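You operate a simulated robot arm through the tools that you are given. There is no shell and no other tool. Be economical: measure what you need, move in short steps, check, and stop when the job is done.

The job below is to be done with a simulated two-armed robot. You get a single attempt, and the scene is never put back.

## Task
Lay the wave drawing from drawer T29 on T23 and line up the yellow roundel from T24 on it.
Fine: shut the drawer again; switch T23 on before lining up; other roundels, the other drawing and controls stay.

Only the result counts: the job must be done as asked and must still hold three seconds after the hand-in. Knocking over, shifting, dropping, spilling or breaking anything else fails it.

## Robot
Two 7-joint arms with fingered hands on one trunk that stands fixed in place. Base frame: the origin is at the foot of the trunk, x ahead of it, y to its left, z up. Lengths are in m, angles in rad, forces in N, time in s.
The left shoulder is at [0.099, 0.128, 1.086], the right one opposite. Payload 5 kg a hand.
Tool frame (each hand has its own): the origin (TCP) lies between the finger pads and is the grasp point; the fingertips stand 0.037 m ahead of it; z points along the fingers, y is the line along which they close. The gripper opens to 0.124 m. The gripper's body begins 0.043 m behind the TCP. The gripper is a hand of 3 fingers: y runs from the thumb to the fingers, the wrist lies at [-0.021, -0.116, -0.203] in the tool frame, and closing takes about 1.5 s.
Orientation is that of the tool frame in the base frame, as [roll, pitch, yaw] about the fixed x, y, z axes, in that order (R = Rz(yaw) Ry(pitch) Rx(roll)). With the fingers straight down and the wrist toward the robot, the tool's x, y and z point along [0, 1, 0], [1, 0, 0] and [0, 0, -1] of the base frame.

## Interface
- The arms move only by the tool servo_tool. It takes "left_motion", "right_motion" or both (then of equal length, played together; a hand with none holds still); each is one flat list of numbers, 7 for each row, row after row: the shift along the base's x, y, z in units of 20 mm (1.0 is 20 mm), then the turn, a rotation vector about the base's x, y, z in units of 4 degrees (1.0 is 4 degrees), then the gripper command, from -1 (fully open) to 1 (shut), values between in proportion. In form: [dx, dy, dz, rx, ry, rz, gripper, dx, dy, dz, rx, ry, rz, gripper, ...]. A call has 1 to 10 rows; each row shifts and turns the commanded pose from where the row before left it. A call with a number of a shift or a turn outside -1 to 1 is refused whole. Rows are played at 5 a second. More than 0.05 m and 0.15 rad between two rows, or a gripper value outside its range, and nothing of the call is played. Where a pose cannot be reached the arm comes as near as it can. A force on the tool above 70 N (or 10 N above the force at the start of the call, whichever is more), or a blocked arm, ends the call early, and 0.2 s more pass. The fingers move at their own pace (about 0.045 m/s each) and stop on an object; they squeeze with about 29 N. The grip force told is the motor's: it shows also when the fingers shut on nothing. Time passes only in rows, and 0.2 s behind the last, so rows that do not move let the fingers close. The reply holds the time, the measured pose of the TCP, the force on the tool along the base axes, the opening and the grip force, in the units named above and with some noise, with the torque about the TCP (base axes, N m) and any sound that the robot's microphone picked up, and new pictures: "views" is both (left out), scene, wrist or none (wrist: the cameras of the hands that moved).
- Cameras (640 x 400 px; columns grow to the right, rows downward): "scene" is now at [0.2582, 0.0446, 1.2559]; the picture's right is [0.47, -0.88, 0.00], its down [-0.41, -0.22, -0.88] and it looks along [0.78, 0.42, -0.47] (base axes); focal length 214 px, centre (320, 200). "left" rides on the left gripper at [-0.072, -0.104, -0.154] in its tool frame; the picture's right is [-0.83, -0.26, 0.49], its down [0.51, -0.72, 0.47] and it looks along [0.23, 0.64, 0.73] (tool axes); focal length 243 px, centre (320, 200). "right" rides on the right gripper at [0.072, -0.104, -0.154] in its tool frame; the picture's right is [-0.83, 0.26, -0.49], its down [-0.51, -0.72, 0.47] and it looks along [-0.23, 0.64, 0.73] (tool axes); focal length 243 px, centre (320, 200). There is no depth. A picture from a camera that has moved, and an enlarged one, comes with that camera's place and axes in the base frame and with its lens.
- raise_lower(by): slides the trunk up (or, below 0, down) by that many m; the arms and the scene camera ride with it, the base frame stays. It gives what a move gives, with no picture.
- hand_shape(shape, hand): the hand has 3 fingers and takes this shape, open, in about a second: jaw (thumb against the fingers, like two jaws); tri (thumb and two fingers); tip (a fingertip pinch); poke (one finger out to press); point (the index stretched); flat (the hand flat); cup (the hand cupped); fist (a fist). The gripper value then closes the fingers along that shape, each until it touches; the sizes above hold for jaw. It gives what a move gives, with no picture.
- pan_tilt(pan, tilt): turns the head with the scene camera to pan (to the left, within 1.396 rad either way) and tilt (down, from -0.506 to 1.204), counted from straight ahead of the robot. It gives what a move gives, and a new picture of the scene camera.
- enlarge(camera, box): a new picture of the part [left, top, right, bottom] of that camera's present view, enlarged. The clock stands still meanwhile.
- job_done(): hands the job in; it is judged then, once.

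Go step by step. Nothing tells you positions but the pictures and the camera data: compare them with the known pose of the tool, close in by small moves and look again before you grip or let go. The budget is 120 turns and 200 pictures, counting those below and the enlarged ones. Unless the task says otherwise, let go and move clear before handing in, and close with one line.

The tools are called as name(argument=value, ...) on one line, values as JSON. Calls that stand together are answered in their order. servo_tool: Moves the arms, as the interface text tells. Its arguments: {"type":"object","properties":{"left_motion":{"type":"array","items":{"type":"number"}},"right_motion":{"type":"array","items":{"type":"number"}},"views":{"type":"string","enum":["both","scene","wrist","none"]}},"required":[]} The other tools are called the same way: raise_lower (by) slides the trunk up or down; hand_shape (shape, hand) gives the hand a shape; pan_tilt (pan, tilt) turns the head that bears the scene camera; enlarge (camera, box) takes an enlarged picture of a part of a camera's view; job_done () hands the job in.

At the start:

```text
time: 0.0
left_position: [0.5223, 0.4915, 1.1991]
left_tcp_rot: [-3.141, 0.001, 1.569]
left_wrist_force: [0.7, -0.8, 0.8]
left_moment: [0.01, 0.02, 0.01]
left_width: 0.1236
left_gripper_force: 0.0
left_shape: jaw
right_position: [0.6606, -0.0392, 1.2326]
right_tcp_rot: [3.142, 0.002, 1.572]
right_wrist_force: [0.0, 0.2, -1.3]
right_moment: [0.0, -0.03, 0.0]
right_width: 0.1239
right_gripper_force: 0.0
right_shape: jaw
trunk travel left (down, up): [-0.275, 0.288]
head pan, tilt: [0.49, 0.485]
```

scene: 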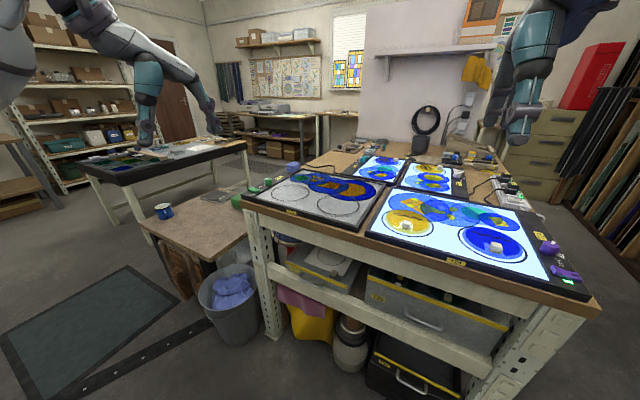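
right: 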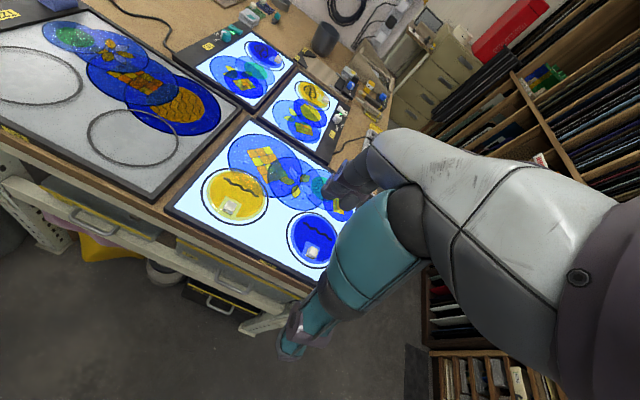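
left: 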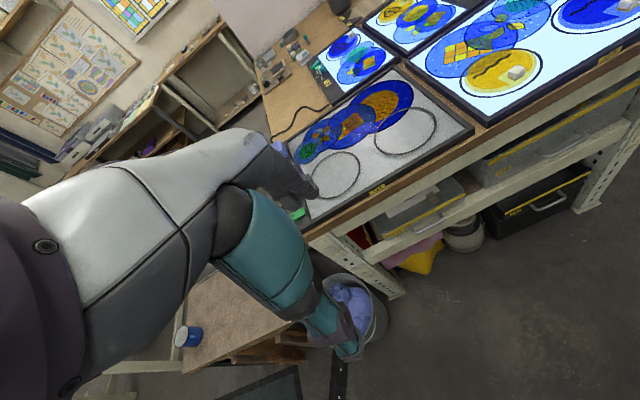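

I see a bench with light tables, some lit and one dark, carrying roundels and drawings, with drawers below. I'll zoom in to read the labels.

enlarge(camera="scene", box=[230, 140, 430, 265])

enlarge(camera="scene", box=[360, 150, 600, 300])

enlarge(camera="scene", box=[240, 220, 560, 400])

pan_tilt(pan=0.2, tilt=0.8)

```text
3.20 times, centred on (330, 202) of scene
camera zoom: at [0.2582, 0.0446, 1.2559], right [0.47, -0.88, 0.0], down [-0.41, -0.22, -0.88], along [0.78, 0.42, -0.47], focal length 686 px, centre (288, 192)
```

zoom: 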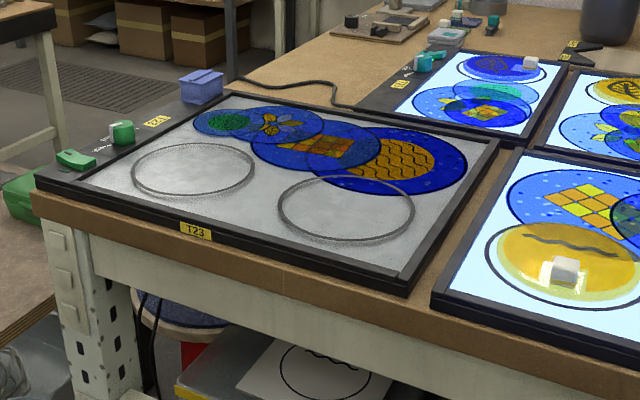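

```text
2.67 times, centred on (480, 225) of scene
camera zoom: at [0.2582, 0.0446, 1.2559], right [0.47, -0.88, 0.0], down [-0.41, -0.22, -0.88], along [0.78, 0.42, -0.47], focal length 572 px, centre (-107, 133)
```

zoom: 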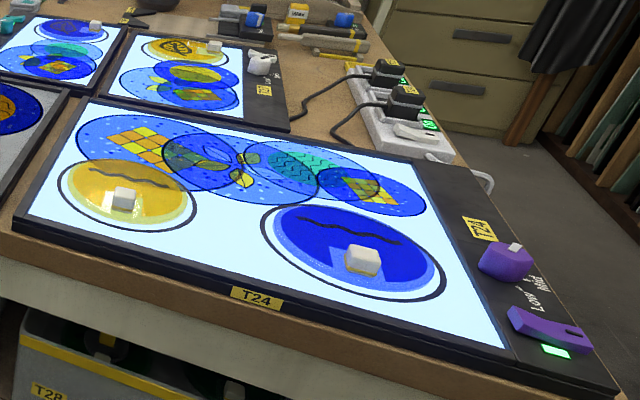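

```text
2.00 times, centred on (400, 310) of scene
camera zoom: at [0.2582, 0.0446, 1.2559], right [0.47, -0.88, 0.0], down [-0.41, -0.22, -0.88], along [0.78, 0.42, -0.47], focal length 429 px, centre (160, -20)
```

zoom: 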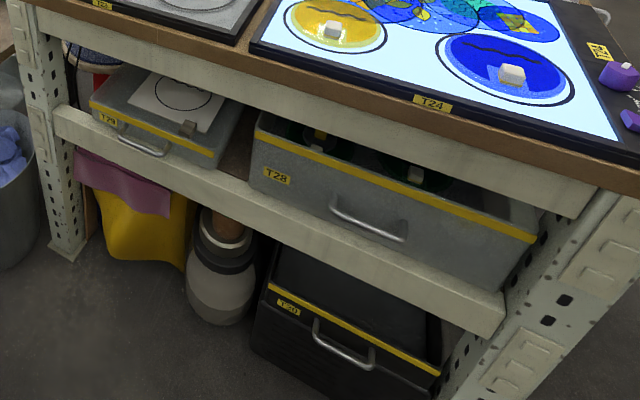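

```text
time: 0.8
left_position: [0.5215, 0.4918, 1.1988]
left_tcp_rot: [-3.141, -0.001, 1.568]
left_wrist_force: [0.5, 0.3, -0.6]
left_moment: [0.02, 0.0, 0.0]
left_width: 0.1236
left_gripper_force: 0.1
left_shape: jaw
right_position: [0.6614, -0.0386, 1.2321]
right_tcp_rot: [-3.141, -0.001, 1.57]
right_wrist_force: [0.1, 0.8, -0.7]
right_moment: [-0.01, -0.01, -0.03]
right_width: 0.1236
right_gripper_force: 0.1
right_shape: jaw
trunk travel left (down, up): [-0.275, 0.288]
head pan, tilt: [0.201, 0.799]
camera scene: at [0.2568, 0.0177, 1.2286], right [0.2, -0.98, 0.0], down [-0.7, -0.14, -0.7], along [0.68, 0.14, -0.72], focal length 214 px, centre (320, 200)
```

scene: 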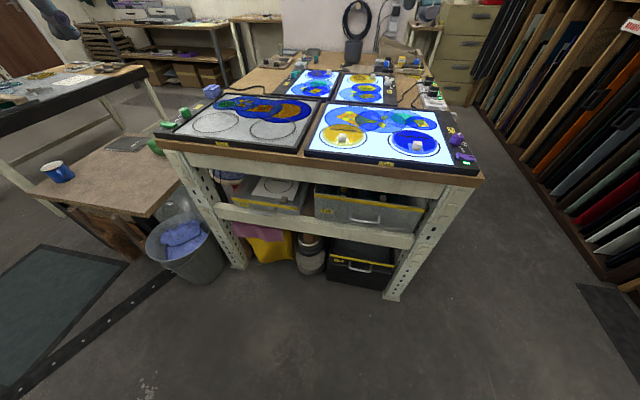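

The T29 tray holds a sheet with a circle and wave. T23 is dark and has green controls at its left. I'll zoom in further on the key parts.

enlarge(camera="scene", box=[225, 165, 325, 225])

enlarge(camera="scene", box=[145, 75, 325, 155])

enlarge(camera="scene", box=[300, 90, 490, 190])

enlarge(camera="left", box=[280, 60, 480, 220])

```text
6.40 times, centred on (275, 195) of scene
camera zoom: at [0.2568, 0.0177, 1.2286], right [0.2, -0.98, 0.0], down [-0.7, -0.14, -0.7], along [0.68, 0.14, -0.72], focal length 1373 px, centre (608, 232)
```

zoom: 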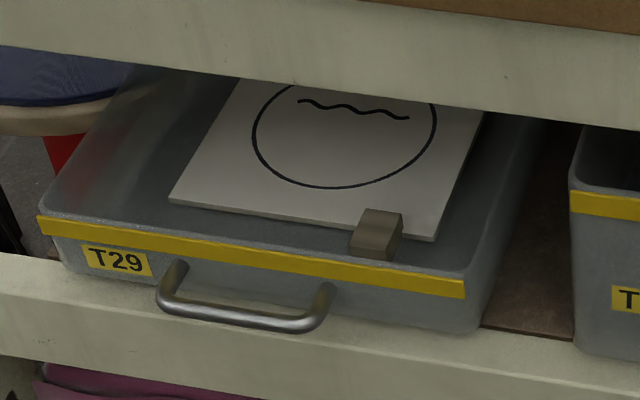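

```text
3.56 times, centred on (235, 115) of scene
camera zoom: at [0.2568, 0.0177, 1.2286], right [0.2, -0.98, 0.0], down [-0.7, -0.14, -0.7], along [0.68, 0.14, -0.72], focal length 763 px, centre (622, 502)
```

zoom: 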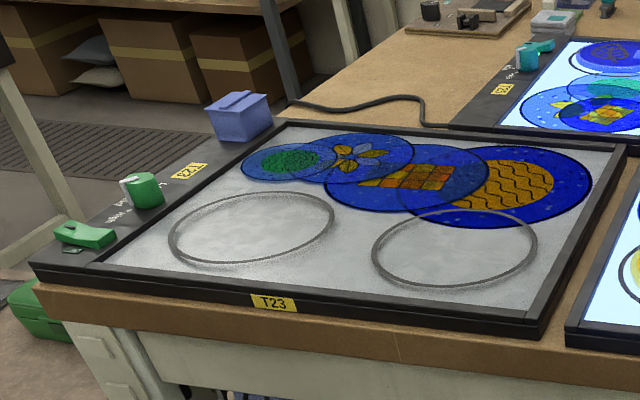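

```text
3.37 times, centred on (395, 140) of scene
camera zoom: at [0.2568, 0.0177, 1.2286], right [0.2, -0.98, 0.0], down [-0.7, -0.14, -0.7], along [0.68, 0.14, -0.72], focal length 722 px, centre (67, 402)
```

zoom: 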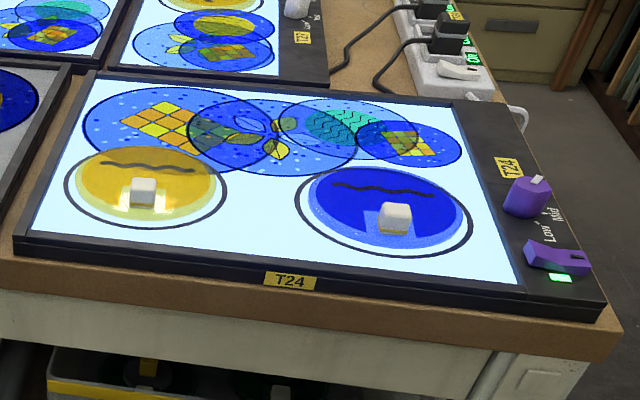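

```text
2.50 times, centred on (380, 140) of left
camera zoom: at [0.419, 0.4216, 1.3524], right [-0.26, -0.83, -0.49], down [-0.72, 0.51, -0.47], along [0.64, 0.23, -0.73], focal length 606 px, centre (170, 350)
```

zoom: 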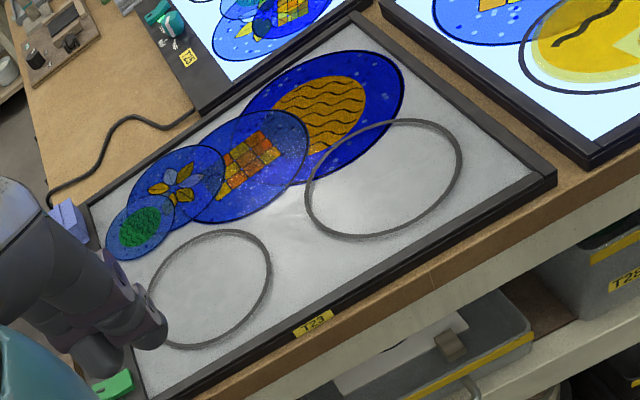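

T23's front label sits near (0.76, 0.43, 0.88), and the yellow knob near (0.84, 0.07). I'll take sharper views of the T23 controls, the power strip and T29.

enlarge(camera="scene", box=[150, 105, 200, 140])

enlarge(camera="scene", box=[395, 60, 485, 170])

raise_lower(by=-0.25)

pan_tilt(pan=0.3, tilt=0.6)

```text
11.43 times, centred on (175, 122) of scene
camera zoom: at [0.2568, 0.0177, 1.2286], right [0.2, -0.98, 0.0], down [-0.7, -0.14, -0.7], along [0.68, 0.14, -0.72], focal length 2451 px, centre (1977, 1086)
```

zoom: 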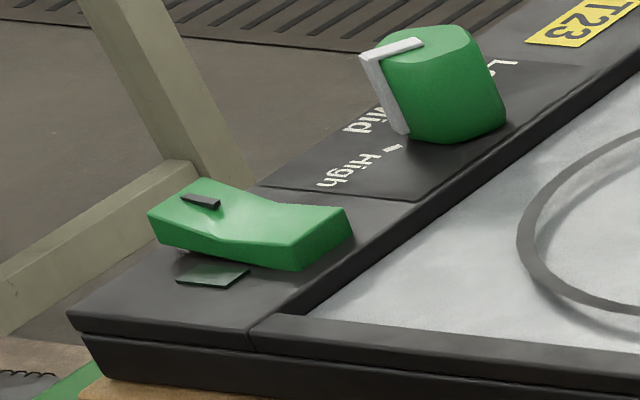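

```text
3.64 times, centred on (440, 115) of scene
camera zoom: at [0.2568, 0.0177, 1.2286], right [0.2, -0.98, 0.0], down [-0.7, -0.14, -0.7], along [0.68, 0.14, -0.72], focal length 780 px, centre (-116, 509)
```

zoom: 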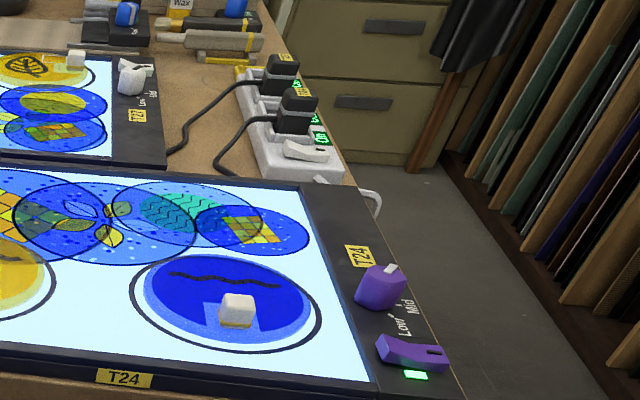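

```text
time: 3.4
left_position: [0.5228, 0.4923, 0.948]
left_tcp_rot: [3.14, -0.001, 1.572]
left_wrist_force: [-0.1, 0.0, -0.5]
left_moment: [0.01, 0.0, 0.01]
left_width: 0.1236
left_gripper_force: 0.0
left_shape: jaw
right_position: [0.6615, -0.0386, 0.9814]
right_tcp_rot: [3.141, 0.0, 1.57]
right_wrist_force: [-0.6, 0.3, -0.4]
right_moment: [-0.01, 0.0, 0.0]
right_width: 0.1239
right_gripper_force: 0.0
right_shape: jaw
trunk travel left (down, up): [-0.025, 0.538]
head pan, tilt: [0.201, 0.799]
```

```text
time: 4.1
left_position: [0.5221, 0.492, 0.9506]
left_tcp_rot: [-3.141, 0.0, 1.57]
left_wrist_force: [-0.2, 0.0, 0.4]
left_moment: [0.0, 0.0, 0.04]
left_width: 0.1236
left_gripper_force: 0.0
left_shape: jaw
right_position: [0.6613, -0.0382, 0.982]
right_tcp_rot: [3.141, -0.001, 1.57]
right_wrist_force: [0.4, -0.3, -0.4]
right_moment: [0.02, -0.01, -0.02]
right_width: 0.1233
right_gripper_force: 0.0
right_shape: jaw
trunk travel left (down, up): [-0.025, 0.538]
head pan, tilt: [0.3, 0.6]
camera scene: at [0.3483, 0.0277, 0.9699], right [0.29, -0.96, 0.0], down [-0.54, -0.17, -0.82], along [0.79, 0.24, -0.57], focal length 214 px, centre (320, 200)
```

scene: 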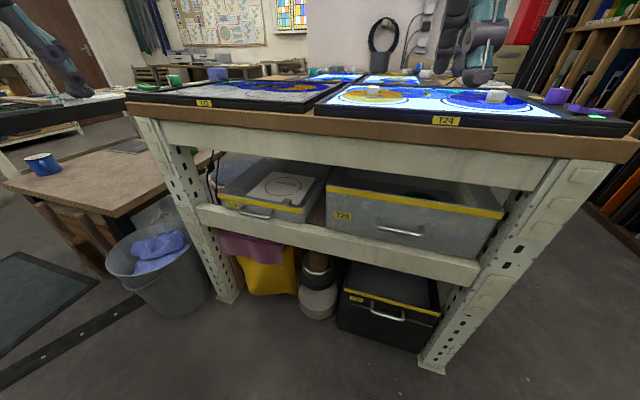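

The trunk is lowered. I'll zoom on the T29 drawer from here.

enlarge(camera="scene", box=[200, 145, 340, 230])

enlarge(camera="scene", box=[120, 60, 340, 120])

```text
4.57 times, centred on (270, 188) of scene
camera zoom: at [0.3483, 0.0277, 0.9699], right [0.29, -0.96, 0.0], down [-0.54, -0.17, -0.82], along [0.79, 0.24, -0.57], focal length 980 px, centre (549, 257)
```

zoom: 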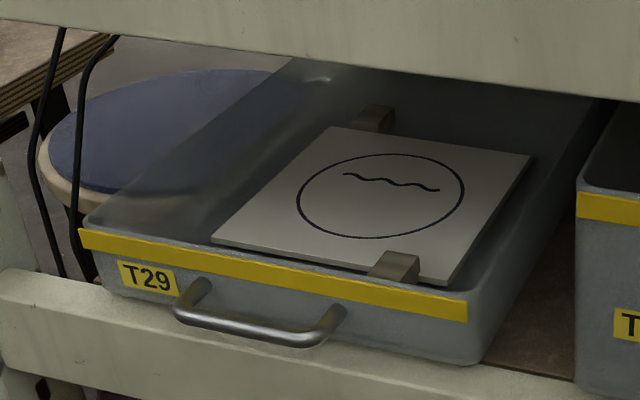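

```text
2.91 times, centred on (230, 90) of scene
camera zoom: at [0.3483, 0.0277, 0.9699], right [0.29, -0.96, 0.0], down [-0.54, -0.17, -0.82], along [0.79, 0.24, -0.57], focal length 624 px, centre (582, 520)
```

zoom: 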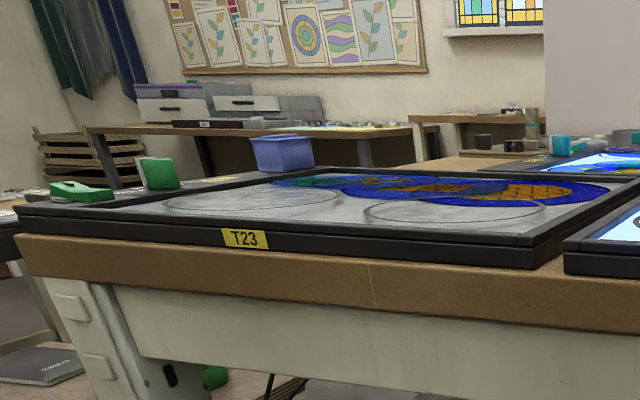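

The T29 handle is near (0.80, 0.38, 0.54), and the drawing has blocks at its edges. I'll bring the left hand down in front of the bench, tilting the fingers forward.

servo_tool(left_motion=[0, -0.65, -1, 0, -1, 0, -1, 0, -0.65, -1, 0, -1, 0, -1, 0, -0.65, -1, 0, -1, 0, -1, 0, -0.65, -1, 0, -1, 0, -1, 0, -0.65, -1, 0, -1, 0, -1, 0, -0.65, -1, 0, -1, 0, -1, 0, -0.65, -1, 0, -1, 0, -1, 0, -0.65, -1, 0, -1, 0, -1, 0, -0.65, -1, 0, -1, 0, -1, 0, -0.65, -1, 0, -1, 0, -1], views="both")

```text
time: 6.3
left_position: [0.6025, 0.4691, 0.7966]
left_tcp_rot: [2.445, -0.001, 1.568]
left_wrist_force: [-1.0, 0.0, 0.3]
left_moment: [0.0, -0.01, 0.01]
left_width: 0.1234
left_gripper_force: 0.1
left_shape: jaw
left hand out of reach, approached as far as the arm can: row 5, 6, 7, 8, 9, 10
right_position: [0.6601, -0.038, 0.9831]
right_tcp_rot: [3.142, -0.001, 1.57]
right_wrist_force: [0.0, 0.4, -0.2]
right_moment: [-0.03, 0.05, -0.01]
right_width: 0.1236
right_gripper_force: 0.2
right_shape: jaw
trunk travel left (down, up): [-0.025, 0.538]
head pan, tilt: [0.3, 0.6]
camera scene: at [0.3485, 0.028, 0.9698], right [0.3, -0.96, 0.0], down [-0.54, -0.17, -0.82], along [0.79, 0.24, -0.57], focal length 214 px, centre (320, 200)
camera left: at [0.4251, 0.3992, 0.8475], right [0.12, -0.83, -0.55], down [-0.25, 0.51, -0.82], along [0.96, 0.23, -0.15], focal length 243 px, centre (320, 200)
```

scene: 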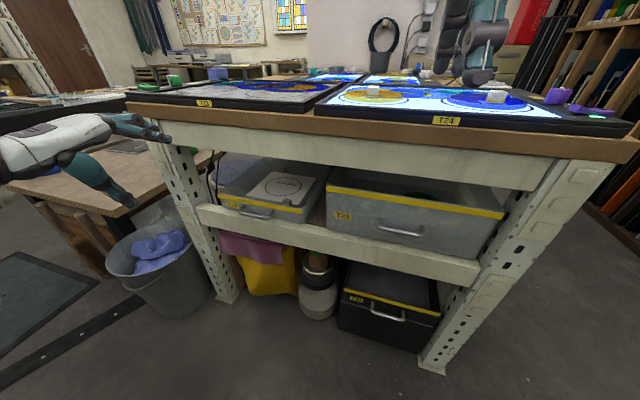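
left: 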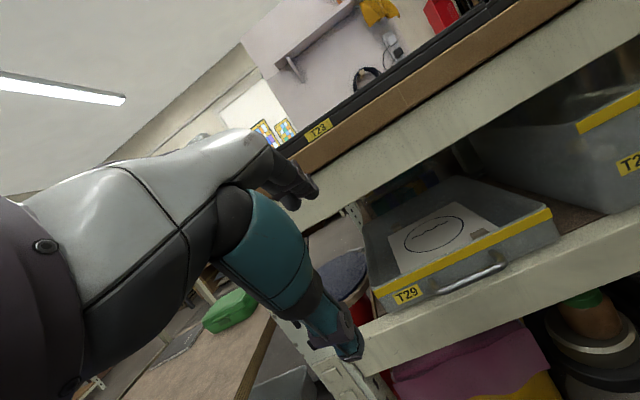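

The arm folds too tightly at that spot. The handle triangulates to about (0.772, 0.350, 0.569). I'll move forward and down toward it.

servo_tool(left_motion=[0.3, -0.55, 0, 0, 0, 0, -1, 0.3, -0.55, 0, 0, 0, 0, -1, 0.3, -0.55, -0.5, 0, 0, 0, -1, 0.3, -0.55, -1, 0, 0, 0, -1, 0.3, -0.55, -1, 0, 0, 0, -1, 0.3, -0.55, -1, 0, 0, 0, -1, 0.3, -0.55, -1, 0, 0, 0, -1, 0.3, -0.55, -1, 0, 0, 0, -1], views="both")

```text
time: 8.1
left_position: [0.6691, 0.4, 0.6897]
left_tcp_rot: [2.444, 0.0, 1.572]
left_wrist_force: [-0.1, -0.1, -0.5]
left_moment: [0.01, 0.0, -0.01]
left_width: 0.1239
left_gripper_force: 0.1
left_shape: jaw
left hand out of reach, approached as far as the arm can: row 1, 2, 3, 4, 5, 7
right_position: [0.6606, -0.0383, 0.983]
right_tcp_rot: [-3.141, -0.001, 1.57]
right_wrist_force: [0.0, 0.6, 0.9]
right_moment: [0.02, 0.07, -0.05]
right_width: 0.1235
right_gripper_force: 0.1
right_shape: jaw
trunk travel left (down, up): [-0.025, 0.538]
head pan, tilt: [0.3, 0.6]
camera scene: at [0.3484, 0.0277, 0.9699], right [0.3, -0.96, 0.0], down [-0.54, -0.17, -0.82], along [0.79, 0.24, -0.57], focal length 214 px, centre (320, 200)
camera left: at [0.4914, 0.3301, 0.7394], right [0.12, -0.83, -0.55], down [-0.25, 0.51, -0.82], along [0.96, 0.23, -0.15], focal length 243 px, centre (320, 200)
```

scene: 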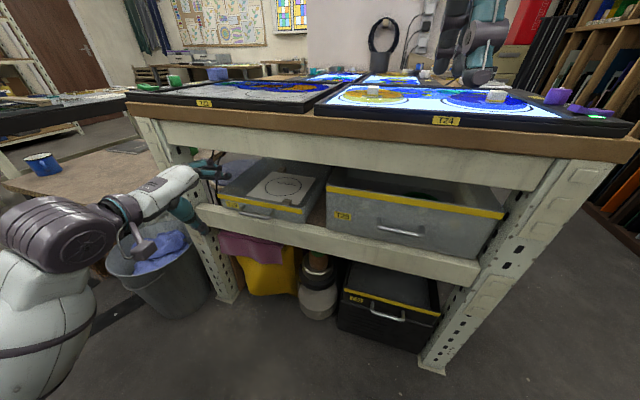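
left: 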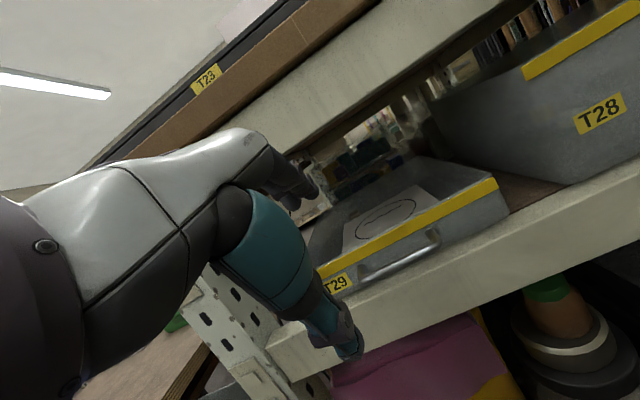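

The handle is confirmed near (0.772, 0.352, 0.575). I'll go to a pre-grasp point with more tilt.

servo_tool(left_motion=[0.25, -0.48, -0.72, 0, -1, 0, -1, 0.25, -0.48, -0.72, 0, -1, 0, -1, 0.25, -0.48, -0.72, 0, -1, 0, -1, 0.25, -0.48, -0.72, 0, -1, 0, -1, 0.25, -0.48, -0.72, 0, -1, 0, -1, 0, 0, 0, 0, 0, 0, -1], views="both")

```text
time: 9.5
left_position: [0.6932, 0.3523, 0.6173]
left_tcp_rot: [2.092, -0.001, 1.57]
left_wrist_force: [0.3, 0.7, -0.3]
left_moment: [0.0, 0.03, 0.01]
left_width: 0.1238
left_gripper_force: 0.0
left_shape: jaw
right_position: [0.6593, -0.0393, 0.9815]
right_tcp_rot: [-3.14, 0.001, 1.57]
right_wrist_force: [0.2, -0.6, -0.2]
right_moment: [0.0, 0.03, -0.01]
right_width: 0.1235
right_gripper_force: 0.1
right_shape: jaw
trunk travel left (down, up): [-0.025, 0.538]
head pan, tilt: [0.3, 0.6]
camera scene: at [0.3482, 0.0276, 0.97], right [0.3, -0.96, 0.0], down [-0.54, -0.17, -0.83], along [0.79, 0.24, -0.56], focal length 214 px, centre (320, 200)
camera left: at [0.5097, 0.2817, 0.6031], right [0.3, -0.83, -0.47], down [0.05, 0.51, -0.86], along [0.95, 0.23, 0.19], focal length 243 px, centre (320, 200)
```

scene: 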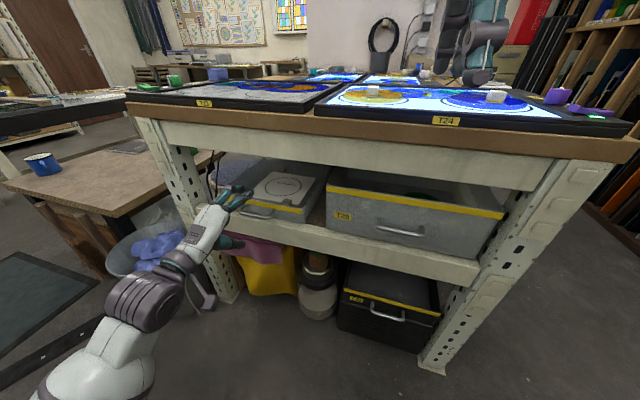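
left: 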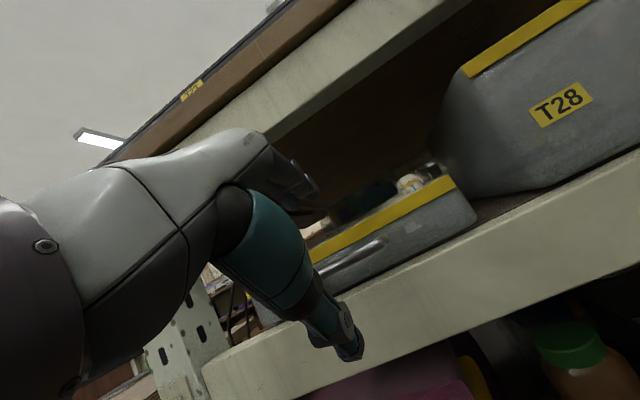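

enlarge(camera="scene", box=[190, 170, 320, 250])

enlarge(camera="left", box=[220, 160, 480, 370])

```text
4.92 times, centred on (255, 210) of scene
camera zoom: at [0.3482, 0.0276, 0.97], right [0.3, -0.96, 0.0], down [-0.54, -0.17, -0.83], along [0.79, 0.24, -0.56], focal length 1056 px, centre (640, 151)
```

zoom: 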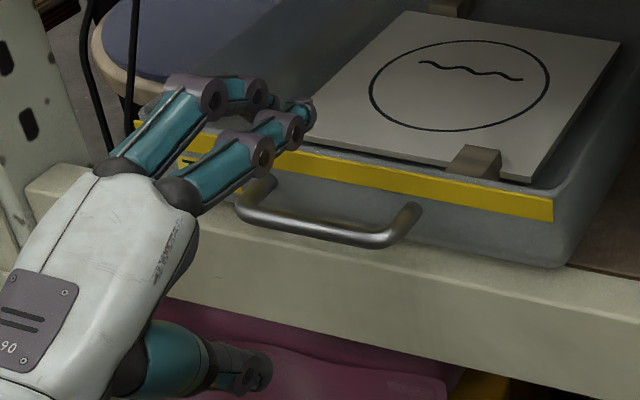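

```text
1.90 times, centred on (350, 265) of left
camera zoom: at [0.5097, 0.2817, 0.6031], right [0.3, -0.83, -0.47], down [0.05, 0.51, -0.86], along [0.95, 0.23, 0.19], focal length 462 px, centre (263, 76)
```

zoom: 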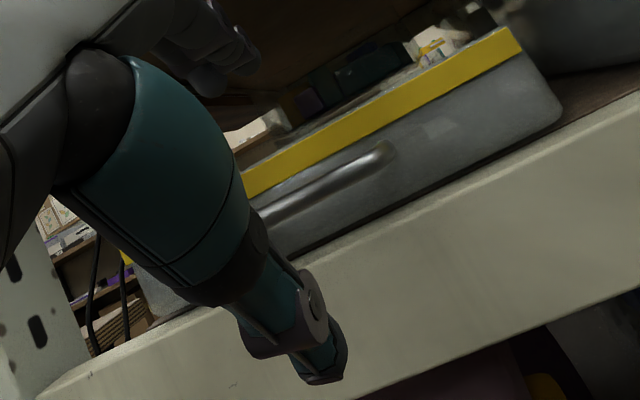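

The hand lines up with the handle. I'll part-close to about 6 cm and creep in so the thumb clears the shelf beam.

servo_tool(left_motion=[0, 0, 0, 0, 0, 0, 0, 0, 0, 0, 0, 0, 0, 0, 0.66, 0, -0.34, 0, 0, 0, 0, 0.66, 0, -0.34, 0, 0, 0, 0, 0.66, 0, -0.34, 0, 0, 0, 0, 0.66, 0, -0.34, 0, 0, 0, 0], views="none")

enlarge(camera="scene", box=[190, 170, 320, 250])

enlarge(camera="left", box=[220, 160, 480, 370])

```text
time: 10.9
left_position: [0.7434, 0.351, 0.5996]
left_tcp_rot: [2.08, -0.003, 1.571]
left_wrist_force: [-48.0, 5.5, 25.0]
left_moment: [-0.15, -1.87, 0.24]
left_width: 0.0604
left_gripper_force: 0.1
left_shape: jaw
right_position: [0.6547, -0.0403, 0.9859]
right_tcp_rot: [3.134, 0.001, 1.571]
right_wrist_force: [1.0, -0.4, -0.4]
right_moment: [0.01, 0.02, 0.01]
right_width: 0.1237
right_gripper_force: 0.1
right_shape: jaw
trunk travel left (down, up): [-0.025, 0.538]
head pan, tilt: [0.3, 0.6]
```

```text
4.92 times, centred on (255, 210) of scene
camera zoom: at [0.3432, 0.0273, 0.972], right [0.3, -0.96, 0.0], down [-0.54, -0.17, -0.83], along [0.79, 0.24, -0.56], focal length 1056 px, centre (640, 151)
```

zoom: 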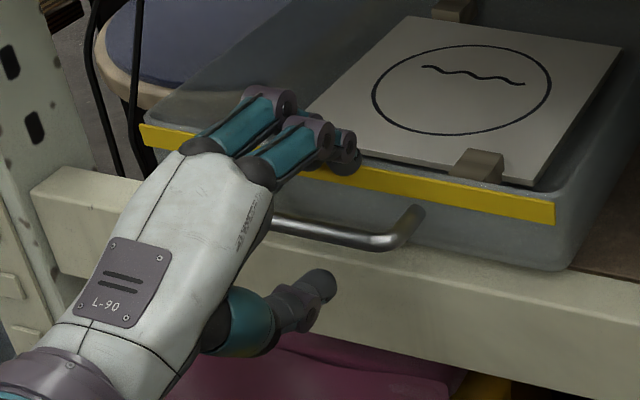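

```text
1.90 times, centred on (350, 265) of left
camera zoom: at [0.5586, 0.2818, 0.5828], right [0.3, -0.83, -0.47], down [0.06, 0.51, -0.86], along [0.95, 0.23, 0.2], focal length 462 px, centre (263, 76)
```

zoom: 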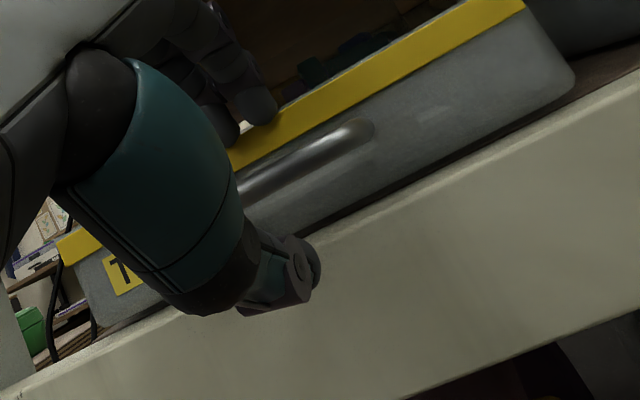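

The fingertips met the drawer's yellow strip, because they were too high. I'll back off, narrow to about 3.6 cm and re-enter lower so the bar is centred between the fingers.

servo_tool(left_motion=[-1, 0, 0, 0, 0, 0, 0, -0.4, 0, 0.65, 0, 0, 0, 0.42, 0, 0, 0, 0, 0, 0, 0.42, 0.577, 0, -0.333, 0, 0, 0, 0.42, 0.577, 0, -0.333, 0, 0, 0, 0.42, 0.577, 0, -0.333, 0, 0, 0, 0.42], views="none")

enlarge(camera="scene", box=[190, 170, 320, 250])

enlarge(camera="left", box=[220, 160, 480, 370])

```text
time: 12.3
left_position: [0.7489, 0.3528, 0.5917]
left_tcp_rot: [2.08, -0.001, 1.567]
left_wrist_force: [-50.8, 1.8, 21.9]
left_moment: [0.17, -1.6, 0.35]
left_width: 0.0354
left_gripper_force: 0.0
left_shape: jaw
right_position: [0.6557, -0.0394, 0.986]
right_tcp_rot: [3.137, -0.003, 1.571]
right_wrist_force: [-0.2, -0.7, -0.5]
right_moment: [0.01, 0.03, 0.03]
right_width: 0.1238
right_gripper_force: 0.0
right_shape: jaw
trunk travel left (down, up): [-0.025, 0.538]
head pan, tilt: [0.3, 0.6]
```

```text
4.92 times, centred on (255, 210) of scene
camera zoom: at [0.3433, 0.0271, 0.9719], right [0.3, -0.96, 0.0], down [-0.54, -0.17, -0.83], along [0.79, 0.24, -0.56], focal length 1056 px, centre (640, 151)
```

zoom: 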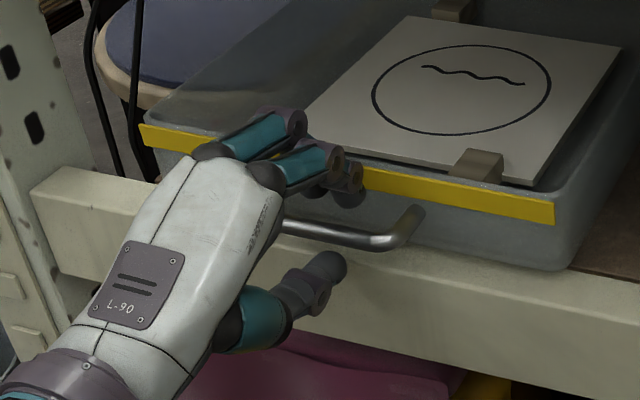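

```text
1.90 times, centred on (350, 265) of left
camera zoom: at [0.5656, 0.282, 0.5753], right [0.3, -0.83, -0.47], down [0.06, 0.51, -0.86], along [0.95, 0.23, 0.2], focal length 462 px, centre (263, 76)
```

zoom: 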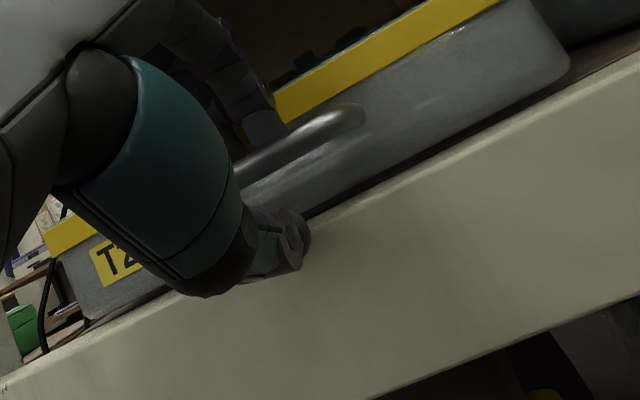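

The fingertips are over the bar with the thumb below it. I'll close now.

servo_tool(left_motion=[-0.3, 0, 0, 0, 0, 0, 1, 0, 0, 0, 0, 0, 0, 1, 0, 0, 0, 0, 0, 0, 1, 0, 0, 0, 0, 0, 0, 1, 0, 0, 0, 0, 0, 0, 1], views="none")

enlarge(camera="scene", box=[190, 170, 320, 250])

```text
time: 13.5
left_position: [0.7481, 0.3523, 0.5799]
left_tcp_rot: [2.102, 0.0, 1.571]
left_wrist_force: [-3.6, -0.3, -17.7]
left_moment: [0.03, 0.13, 0.0]
left_width: 0.0049
left_gripper_force: 29.0
left_shape: jaw
right_position: [0.6613, -0.0389, 0.9811]
right_tcp_rot: [-3.14, 0.001, 1.571]
right_wrist_force: [0.6, 0.0, 1.4]
right_moment: [0.0, -0.05, -0.01]
right_width: 0.1238
right_gripper_force: 0.0
right_shape: jaw
trunk travel left (down, up): [-0.025, 0.538]
head pan, tilt: [0.3, 0.6]
```

```text
4.92 times, centred on (255, 210) of scene
camera zoom: at [0.3486, 0.028, 0.9697], right [0.3, -0.96, 0.0], down [-0.54, -0.17, -0.82], along [0.79, 0.24, -0.57], focal length 1056 px, centre (640, 151)
```

zoom: 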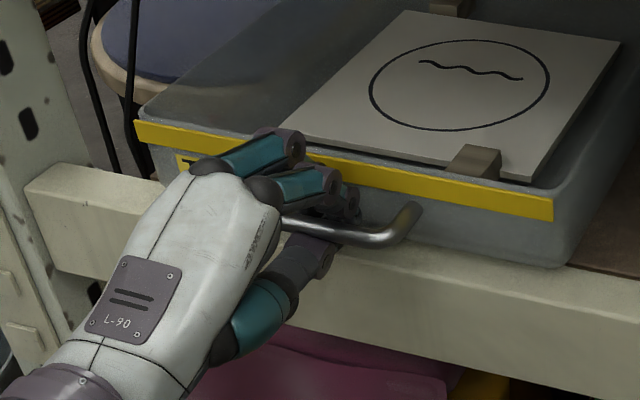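

The bar is apparently pinched. I'll test-pull 6 cm.

servo_tool(left_motion=[-0.5, 0, 0, 0, 0, 0, 1, -0.5, 0, 0, 0, 0, 0, 1, -0.5, 0, 0, 0, 0, 0, 1, -0.5, 0, 0, 0, 0, 0, 1, -0.5, 0, 0, 0, 0, 0, 1, -0.5, 0, 0, 0, 0, 0, 1], views="scene")

enlarge(camera="scene", box=[170, 140, 340, 270])

```text
time: 14.9
left_position: [0.6882, 0.3525, 0.5813]
left_tcp_rot: [2.099, 0.001, 1.569]
left_wrist_force: [0.1, -0.4, -24.0]
left_moment: [0.03, 0.23, 0.01]
left_width: 0.0043
left_gripper_force: 29.2
left_shape: jaw
right_position: [0.6611, -0.0381, 0.9798]
right_tcp_rot: [-3.141, 0.002, 1.57]
right_wrist_force: [-0.3, -0.4, 0.1]
right_moment: [-0.05, -0.01, 0.01]
right_width: 0.1236
right_gripper_force: 0.0
right_shape: jaw
trunk travel left (down, up): [-0.025, 0.538]
head pan, tilt: [0.3, 0.6]
camera scene: at [0.35, 0.0286, 0.9692], right [0.3, -0.96, 0.0], down [-0.54, -0.17, -0.82], along [0.79, 0.24, -0.57], focal length 214 px, centre (320, 200)
```

scene: 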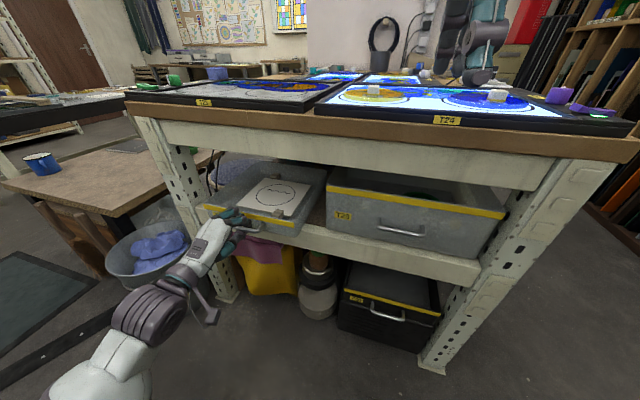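

```text
3.08 times, centred on (255, 205) of scene
camera zoom: at [0.35, 0.0286, 0.9692], right [0.3, -0.96, 0.0], down [-0.54, -0.17, -0.82], along [0.79, 0.24, -0.57], focal length 660 px, centre (520, 185)
```

zoom: 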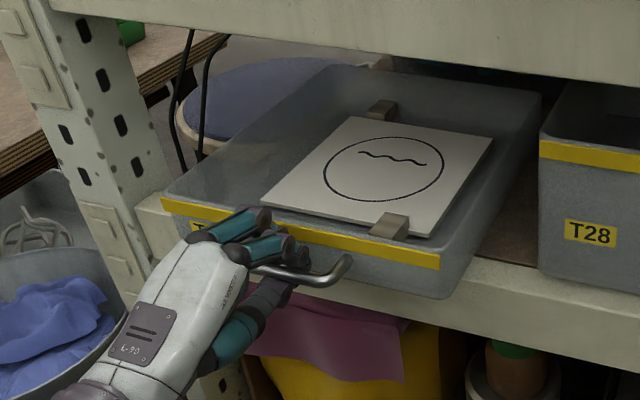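

The drawer slides out. I'll pull another 8 cm.

servo_tool(left_motion=[-0.5, 0, 0, 0, 0, 0, 1, -0.5, 0, 0, 0, 0, 0, 1, -0.5, 0, 0, 0, 0, 0, 1, -0.5, 0, 0, 0, 0, 0, 1, -0.5, 0, 0, 0, 0, 0, 1, -0.5, 0, 0, 0, 0, 0, 1, -0.5, 0, 0, 0, 0, 0, 1, -0.5, 0, 0, 0, 0, 0, 1], views="scene")

enlarge(camera="scene", box=[170, 140, 340, 270])

```text
time: 16.7
left_position: [0.6085, 0.3532, 0.5819]
left_tcp_rot: [2.097, 0.001, 1.569]
left_wrist_force: [0.6, -0.1, -26.5]
left_moment: [0.04, 0.18, 0.0]
left_width: 0.0044
left_gripper_force: 28.8
left_shape: jaw
right_position: [0.6619, -0.0374, 0.9827]
right_tcp_rot: [-3.14, 0.002, 1.57]
right_wrist_force: [-0.4, -0.2, 0.4]
right_moment: [0.02, -0.03, -0.02]
right_width: 0.1235
right_gripper_force: 0.1
right_shape: jaw
trunk travel left (down, up): [-0.025, 0.538]
head pan, tilt: [0.3, 0.6]
camera scene: at [0.35, 0.0287, 0.9692], right [0.3, -0.96, 0.0], down [-0.54, -0.17, -0.82], along [0.79, 0.24, -0.57], focal length 214 px, centre (320, 200)
```

scene: 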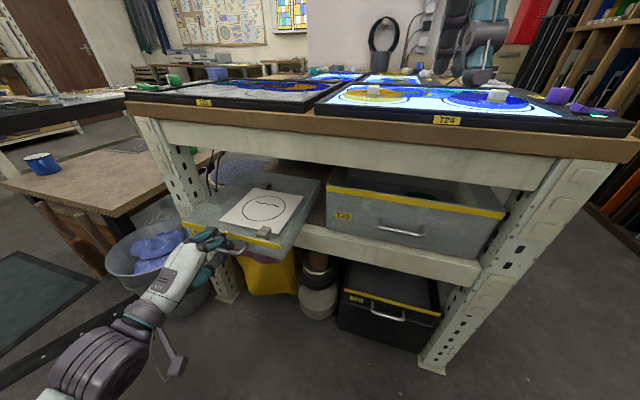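

```text
3.08 times, centred on (255, 205) of scene
camera zoom: at [0.35, 0.0287, 0.9692], right [0.3, -0.96, 0.0], down [-0.54, -0.17, -0.82], along [0.79, 0.24, -0.57], focal length 660 px, centre (520, 185)
```

zoom: 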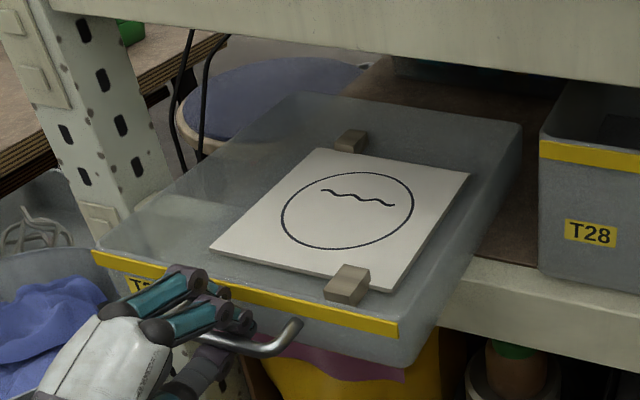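

The tray is only about 0.30 m deep and nearly half off the shelf, so I'll push it back 4 cm for safety. Then I'll release and back the hand off.

servo_tool(left_motion=[0.5, 0, 0, 0, 0, 0, 1, 0.5, 0, 0, 0, 0, 0, 1, 0.5, 0, 0, 0, 0, 0, 1, 0.5, 0, 0, 0, 0, 0, 1, 0, 0, 0, 0, 0, 0, 0.4, 0, 0, 0, 0, 0, 0, 0.4, 0, 0, 0, 0, 0, 0, 0.4], views="none")

enlarge(camera="scene", box=[170, 140, 340, 270])

```text
time: 18.3
left_position: [0.6469, 0.3525, 0.5841]
left_tcp_rot: [2.092, -0.001, 1.571]
left_wrist_force: [-2.2, -0.1, 0.8]
left_moment: [0.04, 0.0, -0.02]
left_width: 0.0369
left_gripper_force: 0.0
left_shape: jaw
right_position: [0.6603, -0.0385, 0.9808]
right_tcp_rot: [3.14, 0.001, 1.57]
right_wrist_force: [0.2, 0.2, -0.1]
right_moment: [-0.01, 0.03, 0.03]
right_width: 0.1237
right_gripper_force: 0.1
right_shape: jaw
trunk travel left (down, up): [-0.025, 0.538]
head pan, tilt: [0.3, 0.6]
```

```text
3.08 times, centred on (255, 205) of scene
camera zoom: at [0.3481, 0.0277, 0.97], right [0.3, -0.96, 0.0], down [-0.54, -0.17, -0.83], along [0.79, 0.24, -0.56], focal length 660 px, centre (520, 185)
```

zoom: 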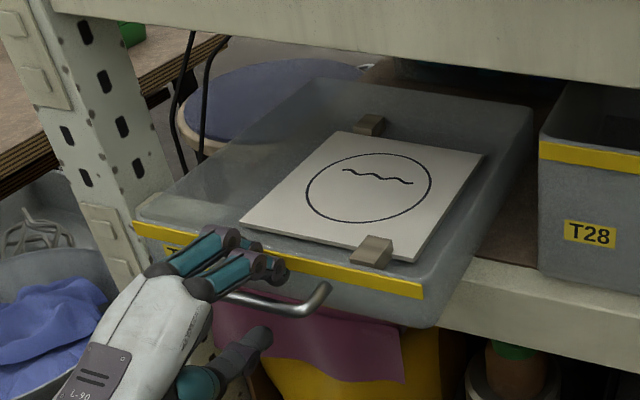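

Tray released and stable. I'll withdraw along the tool axis, then rise to look at the drawing and its blocks from the wrist camera.

servo_tool(left_motion=[-0.8, 0, 0.4, 0, 0, 0, 0.4, -0.8, 0, 0.4, 0, 0, 0, 0, -0.5, 0, 0.5, 0, 0, 0, 0, 0, 0, 1, 0, 1, 0, -0.5, 0, 0, 1, 0, 1, 0, -0.5, 0.2, 0, 1, 0, 1, 0, -0.5, 0.2, 0, 1, 0, 1, 0, -0.5, 0.2, 0, 1, 0, 1, 0, -0.5, 0.2, 0, 1, 0, 1, 0, -0.5, 0.2, 0, 1, 0, 1, 0, -0.5], views="both")

```text
time: 20.5
left_position: [0.674, 0.3915, 0.709]
left_tcp_rot: [2.586, 0.0, 1.571]
left_wrist_force: [-0.8, 0.2, 0.0]
left_moment: [-0.01, 0.0, -0.01]
left_width: 0.0929
left_gripper_force: 0.1
left_shape: jaw
left hand out of reach, approached as far as the arm can: row 2, 3, 4, 5, 6, 7
right_position: [0.6592, -0.0382, 0.9813]
right_tcp_rot: [3.141, 0.001, 1.571]
right_wrist_force: [-0.3, 0.6, -0.2]
right_moment: [-0.02, 0.0, 0.01]
right_width: 0.1236
right_gripper_force: 0.1
right_shape: jaw
trunk travel left (down, up): [-0.025, 0.538]
head pan, tilt: [0.3, 0.6]
camera scene: at [0.3481, 0.0274, 0.97], right [0.3, -0.96, 0.0], down [-0.54, -0.17, -0.83], along [0.79, 0.24, -0.56], focal length 214 px, centre (320, 200)
camera left: at [0.505, 0.3219, 0.7852], right [0.04, -0.83, -0.56], down [-0.36, 0.51, -0.78], along [0.93, 0.23, -0.28], focal length 243 px, centre (320, 200)
```

scene: 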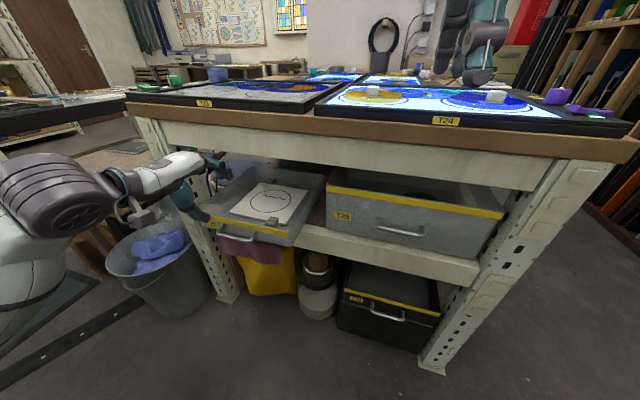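
left: 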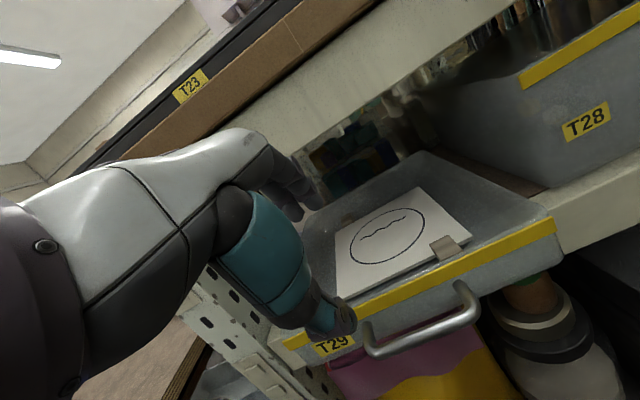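

enlarge(camera="left", box=[320, 160, 500, 300])

enlarge(camera="scene", box=[220, 160, 330, 240])

```text
2.86 times, centred on (410, 230) of left
camera zoom: at [0.505, 0.3219, 0.7852], right [0.04, -0.83, -0.56], down [-0.36, 0.51, -0.78], along [0.93, 0.23, -0.28], focal length 693 px, centre (63, 114)
```

zoom: 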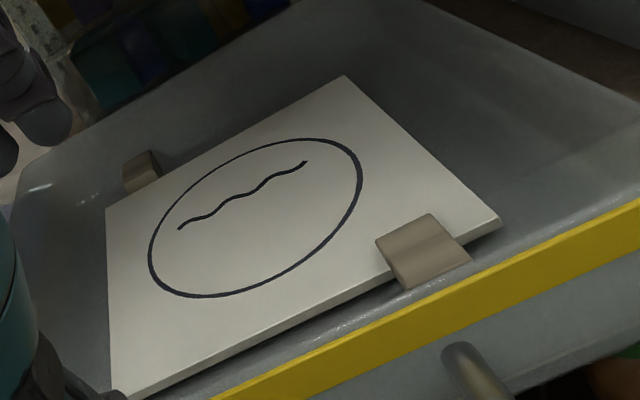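

```text
5.00 times, centred on (275, 200) of scene
camera zoom: at [0.3481, 0.0274, 0.97], right [0.3, -0.96, 0.0], down [-0.54, -0.17, -0.83], along [0.79, 0.24, -0.56], focal length 1072 px, centre (545, 200)
```

zoom: 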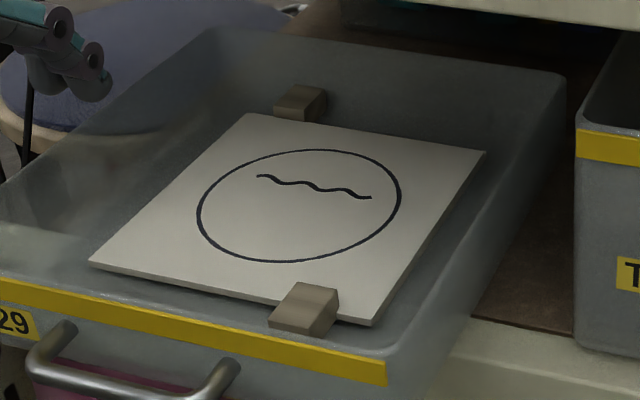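

The drawing is a 0.19 m square board with a block on its front edge at about (0.757, 0.292, 0.583). I'll bring the left hand above that block with a slight forward tilt.

servo_tool(left_motion=[0.5, -1, 0, 0, 0, 0, -0.2, 0.5, -1, 0, 0, 1, 0, -0.2, 0.7, -1, 0, 0, 1, 0, -0.2, 0.7, -1, 0, 0, 1, 0, -0.2, 0.7, -1, -0.1, 0, 1, 0, -0.2, 0, 0, 0, 0, 0, 0, -0.2], views="both")

enlarge(camera="scene", box=[220, 140, 330, 240])

```text
time: 21.7
left_position: [0.7247, 0.3003, 0.7015]
left_tcp_rot: [2.854, -0.005, 1.569]
left_wrist_force: [-52.5, 11.4, -25.8]
left_moment: [-1.14, -2.08, 1.37]
left_width: 0.0666
left_gripper_force: 0.0
left_shape: jaw
right_position: [0.6578, -0.0381, 0.983]
right_tcp_rot: [3.14, 0.001, 1.57]
right_wrist_force: [0.4, 0.4, 0.1]
right_moment: [0.02, 0.0, -0.02]
right_width: 0.1237
right_gripper_force: 0.1
right_shape: jaw
trunk travel left (down, up): [-0.025, 0.538]
head pan, tilt: [0.3, 0.6]
stopped in row 5 (left hand): the force on the tool passed its limit at 88 N (the readings are from after the stop); the commanded pose is now the measured one
camera scene: at [0.3464, 0.0291, 0.9705], right [0.3, -0.96, 0.0], down [-0.54, -0.17, -0.83], along [0.79, 0.24, -0.56], focal length 214 px, centre (320, 200)
camera left: at [0.5827, 0.2299, 0.8195], right [-0.11, -0.83, -0.55], down [-0.56, 0.51, -0.65], along [0.82, 0.23, -0.52], focal length 243 px, centre (320, 200)
```

scene: 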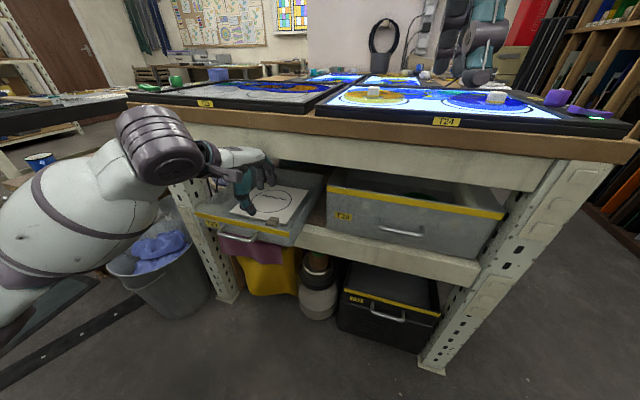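
left: 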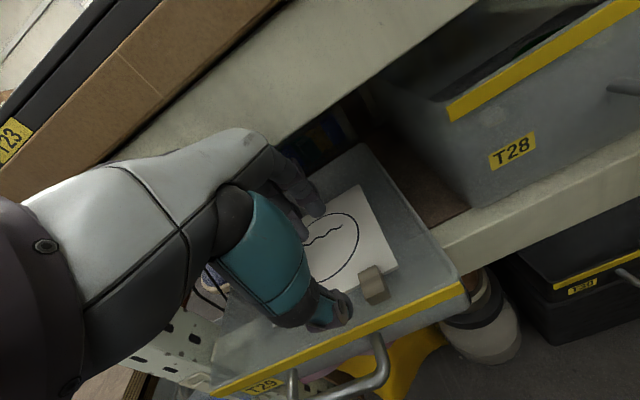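

```text
4.00 times, centred on (275, 190) of scene
camera zoom: at [0.3464, 0.0291, 0.9705], right [0.3, -0.96, 0.0], down [-0.54, -0.17, -0.83], along [0.79, 0.24, -0.56], focal length 858 px, centre (500, 240)
```

zoom: 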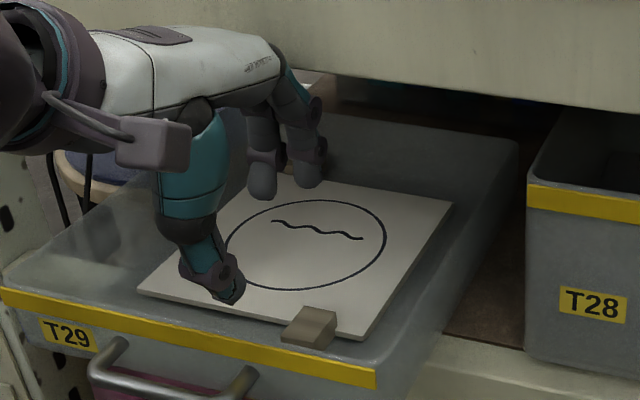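

The hand's knuckles touched the bench beam, so I'll back off, drop below beam level and then come forward.

servo_tool(left_motion=[-1, 0, 0, 0, 0, 0, -0.2, -0.3, 0, -0.5, 0, 0, 0, -0.2, 0, 0, -1, 0, 0, 0, -0.2, 0, 0, -1, 0, 0, 0, -0.2, 0, -0.2, -0.5, 0, 0, 0, -0.2, 0, 0, 0, 0, 0, 0, -0.2], views="none")

enlarge(camera="scene", box=[220, 140, 330, 240])

enlarge(camera="left", box=[240, 140, 480, 360])

```text
time: 23.1
left_position: [0.7018, 0.2965, 0.6445]
left_tcp_rot: [2.847, -0.004, 1.571]
left_wrist_force: [-1.0, 0.9, 0.6]
left_moment: [-0.01, 0.02, 0.01]
left_width: 0.0744
left_gripper_force: 0.0
left_shape: jaw
right_position: [0.6613, -0.0385, 0.9817]
right_tcp_rot: [3.141, 0.001, 1.571]
right_wrist_force: [-0.2, 0.1, 0.4]
right_moment: [-0.01, -0.03, -0.02]
right_width: 0.1237
right_gripper_force: 0.1
right_shape: jaw
trunk travel left (down, up): [-0.025, 0.538]
head pan, tilt: [0.3, 0.6]
```

```text
4.00 times, centred on (275, 190) of scene
camera zoom: at [0.3483, 0.0277, 0.9699], right [0.3, -0.96, 0.0], down [-0.54, -0.17, -0.83], along [0.79, 0.24, -0.56], focal length 858 px, centre (500, 240)
```

zoom: 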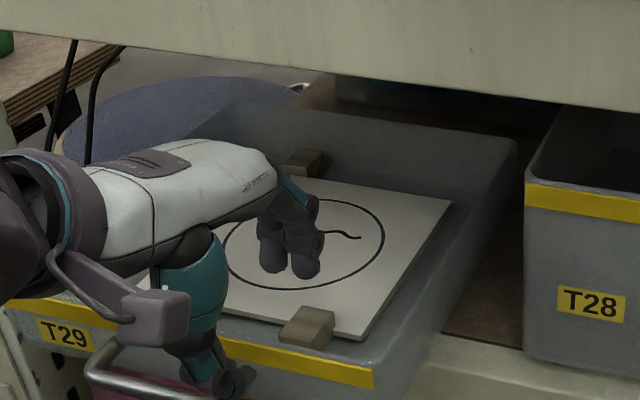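

```text
1.82 times, centred on (360, 250) of left
camera zoom: at [0.5589, 0.2256, 0.7606], right [-0.11, -0.83, -0.55], down [-0.55, 0.51, -0.66], along [0.83, 0.23, -0.51], focal length 441 px, centre (247, 109)
```

zoom: 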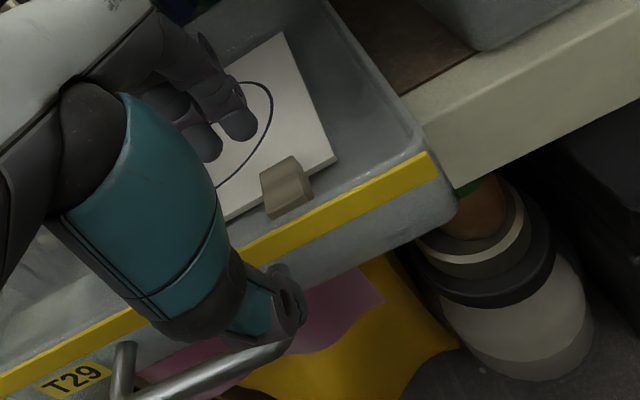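

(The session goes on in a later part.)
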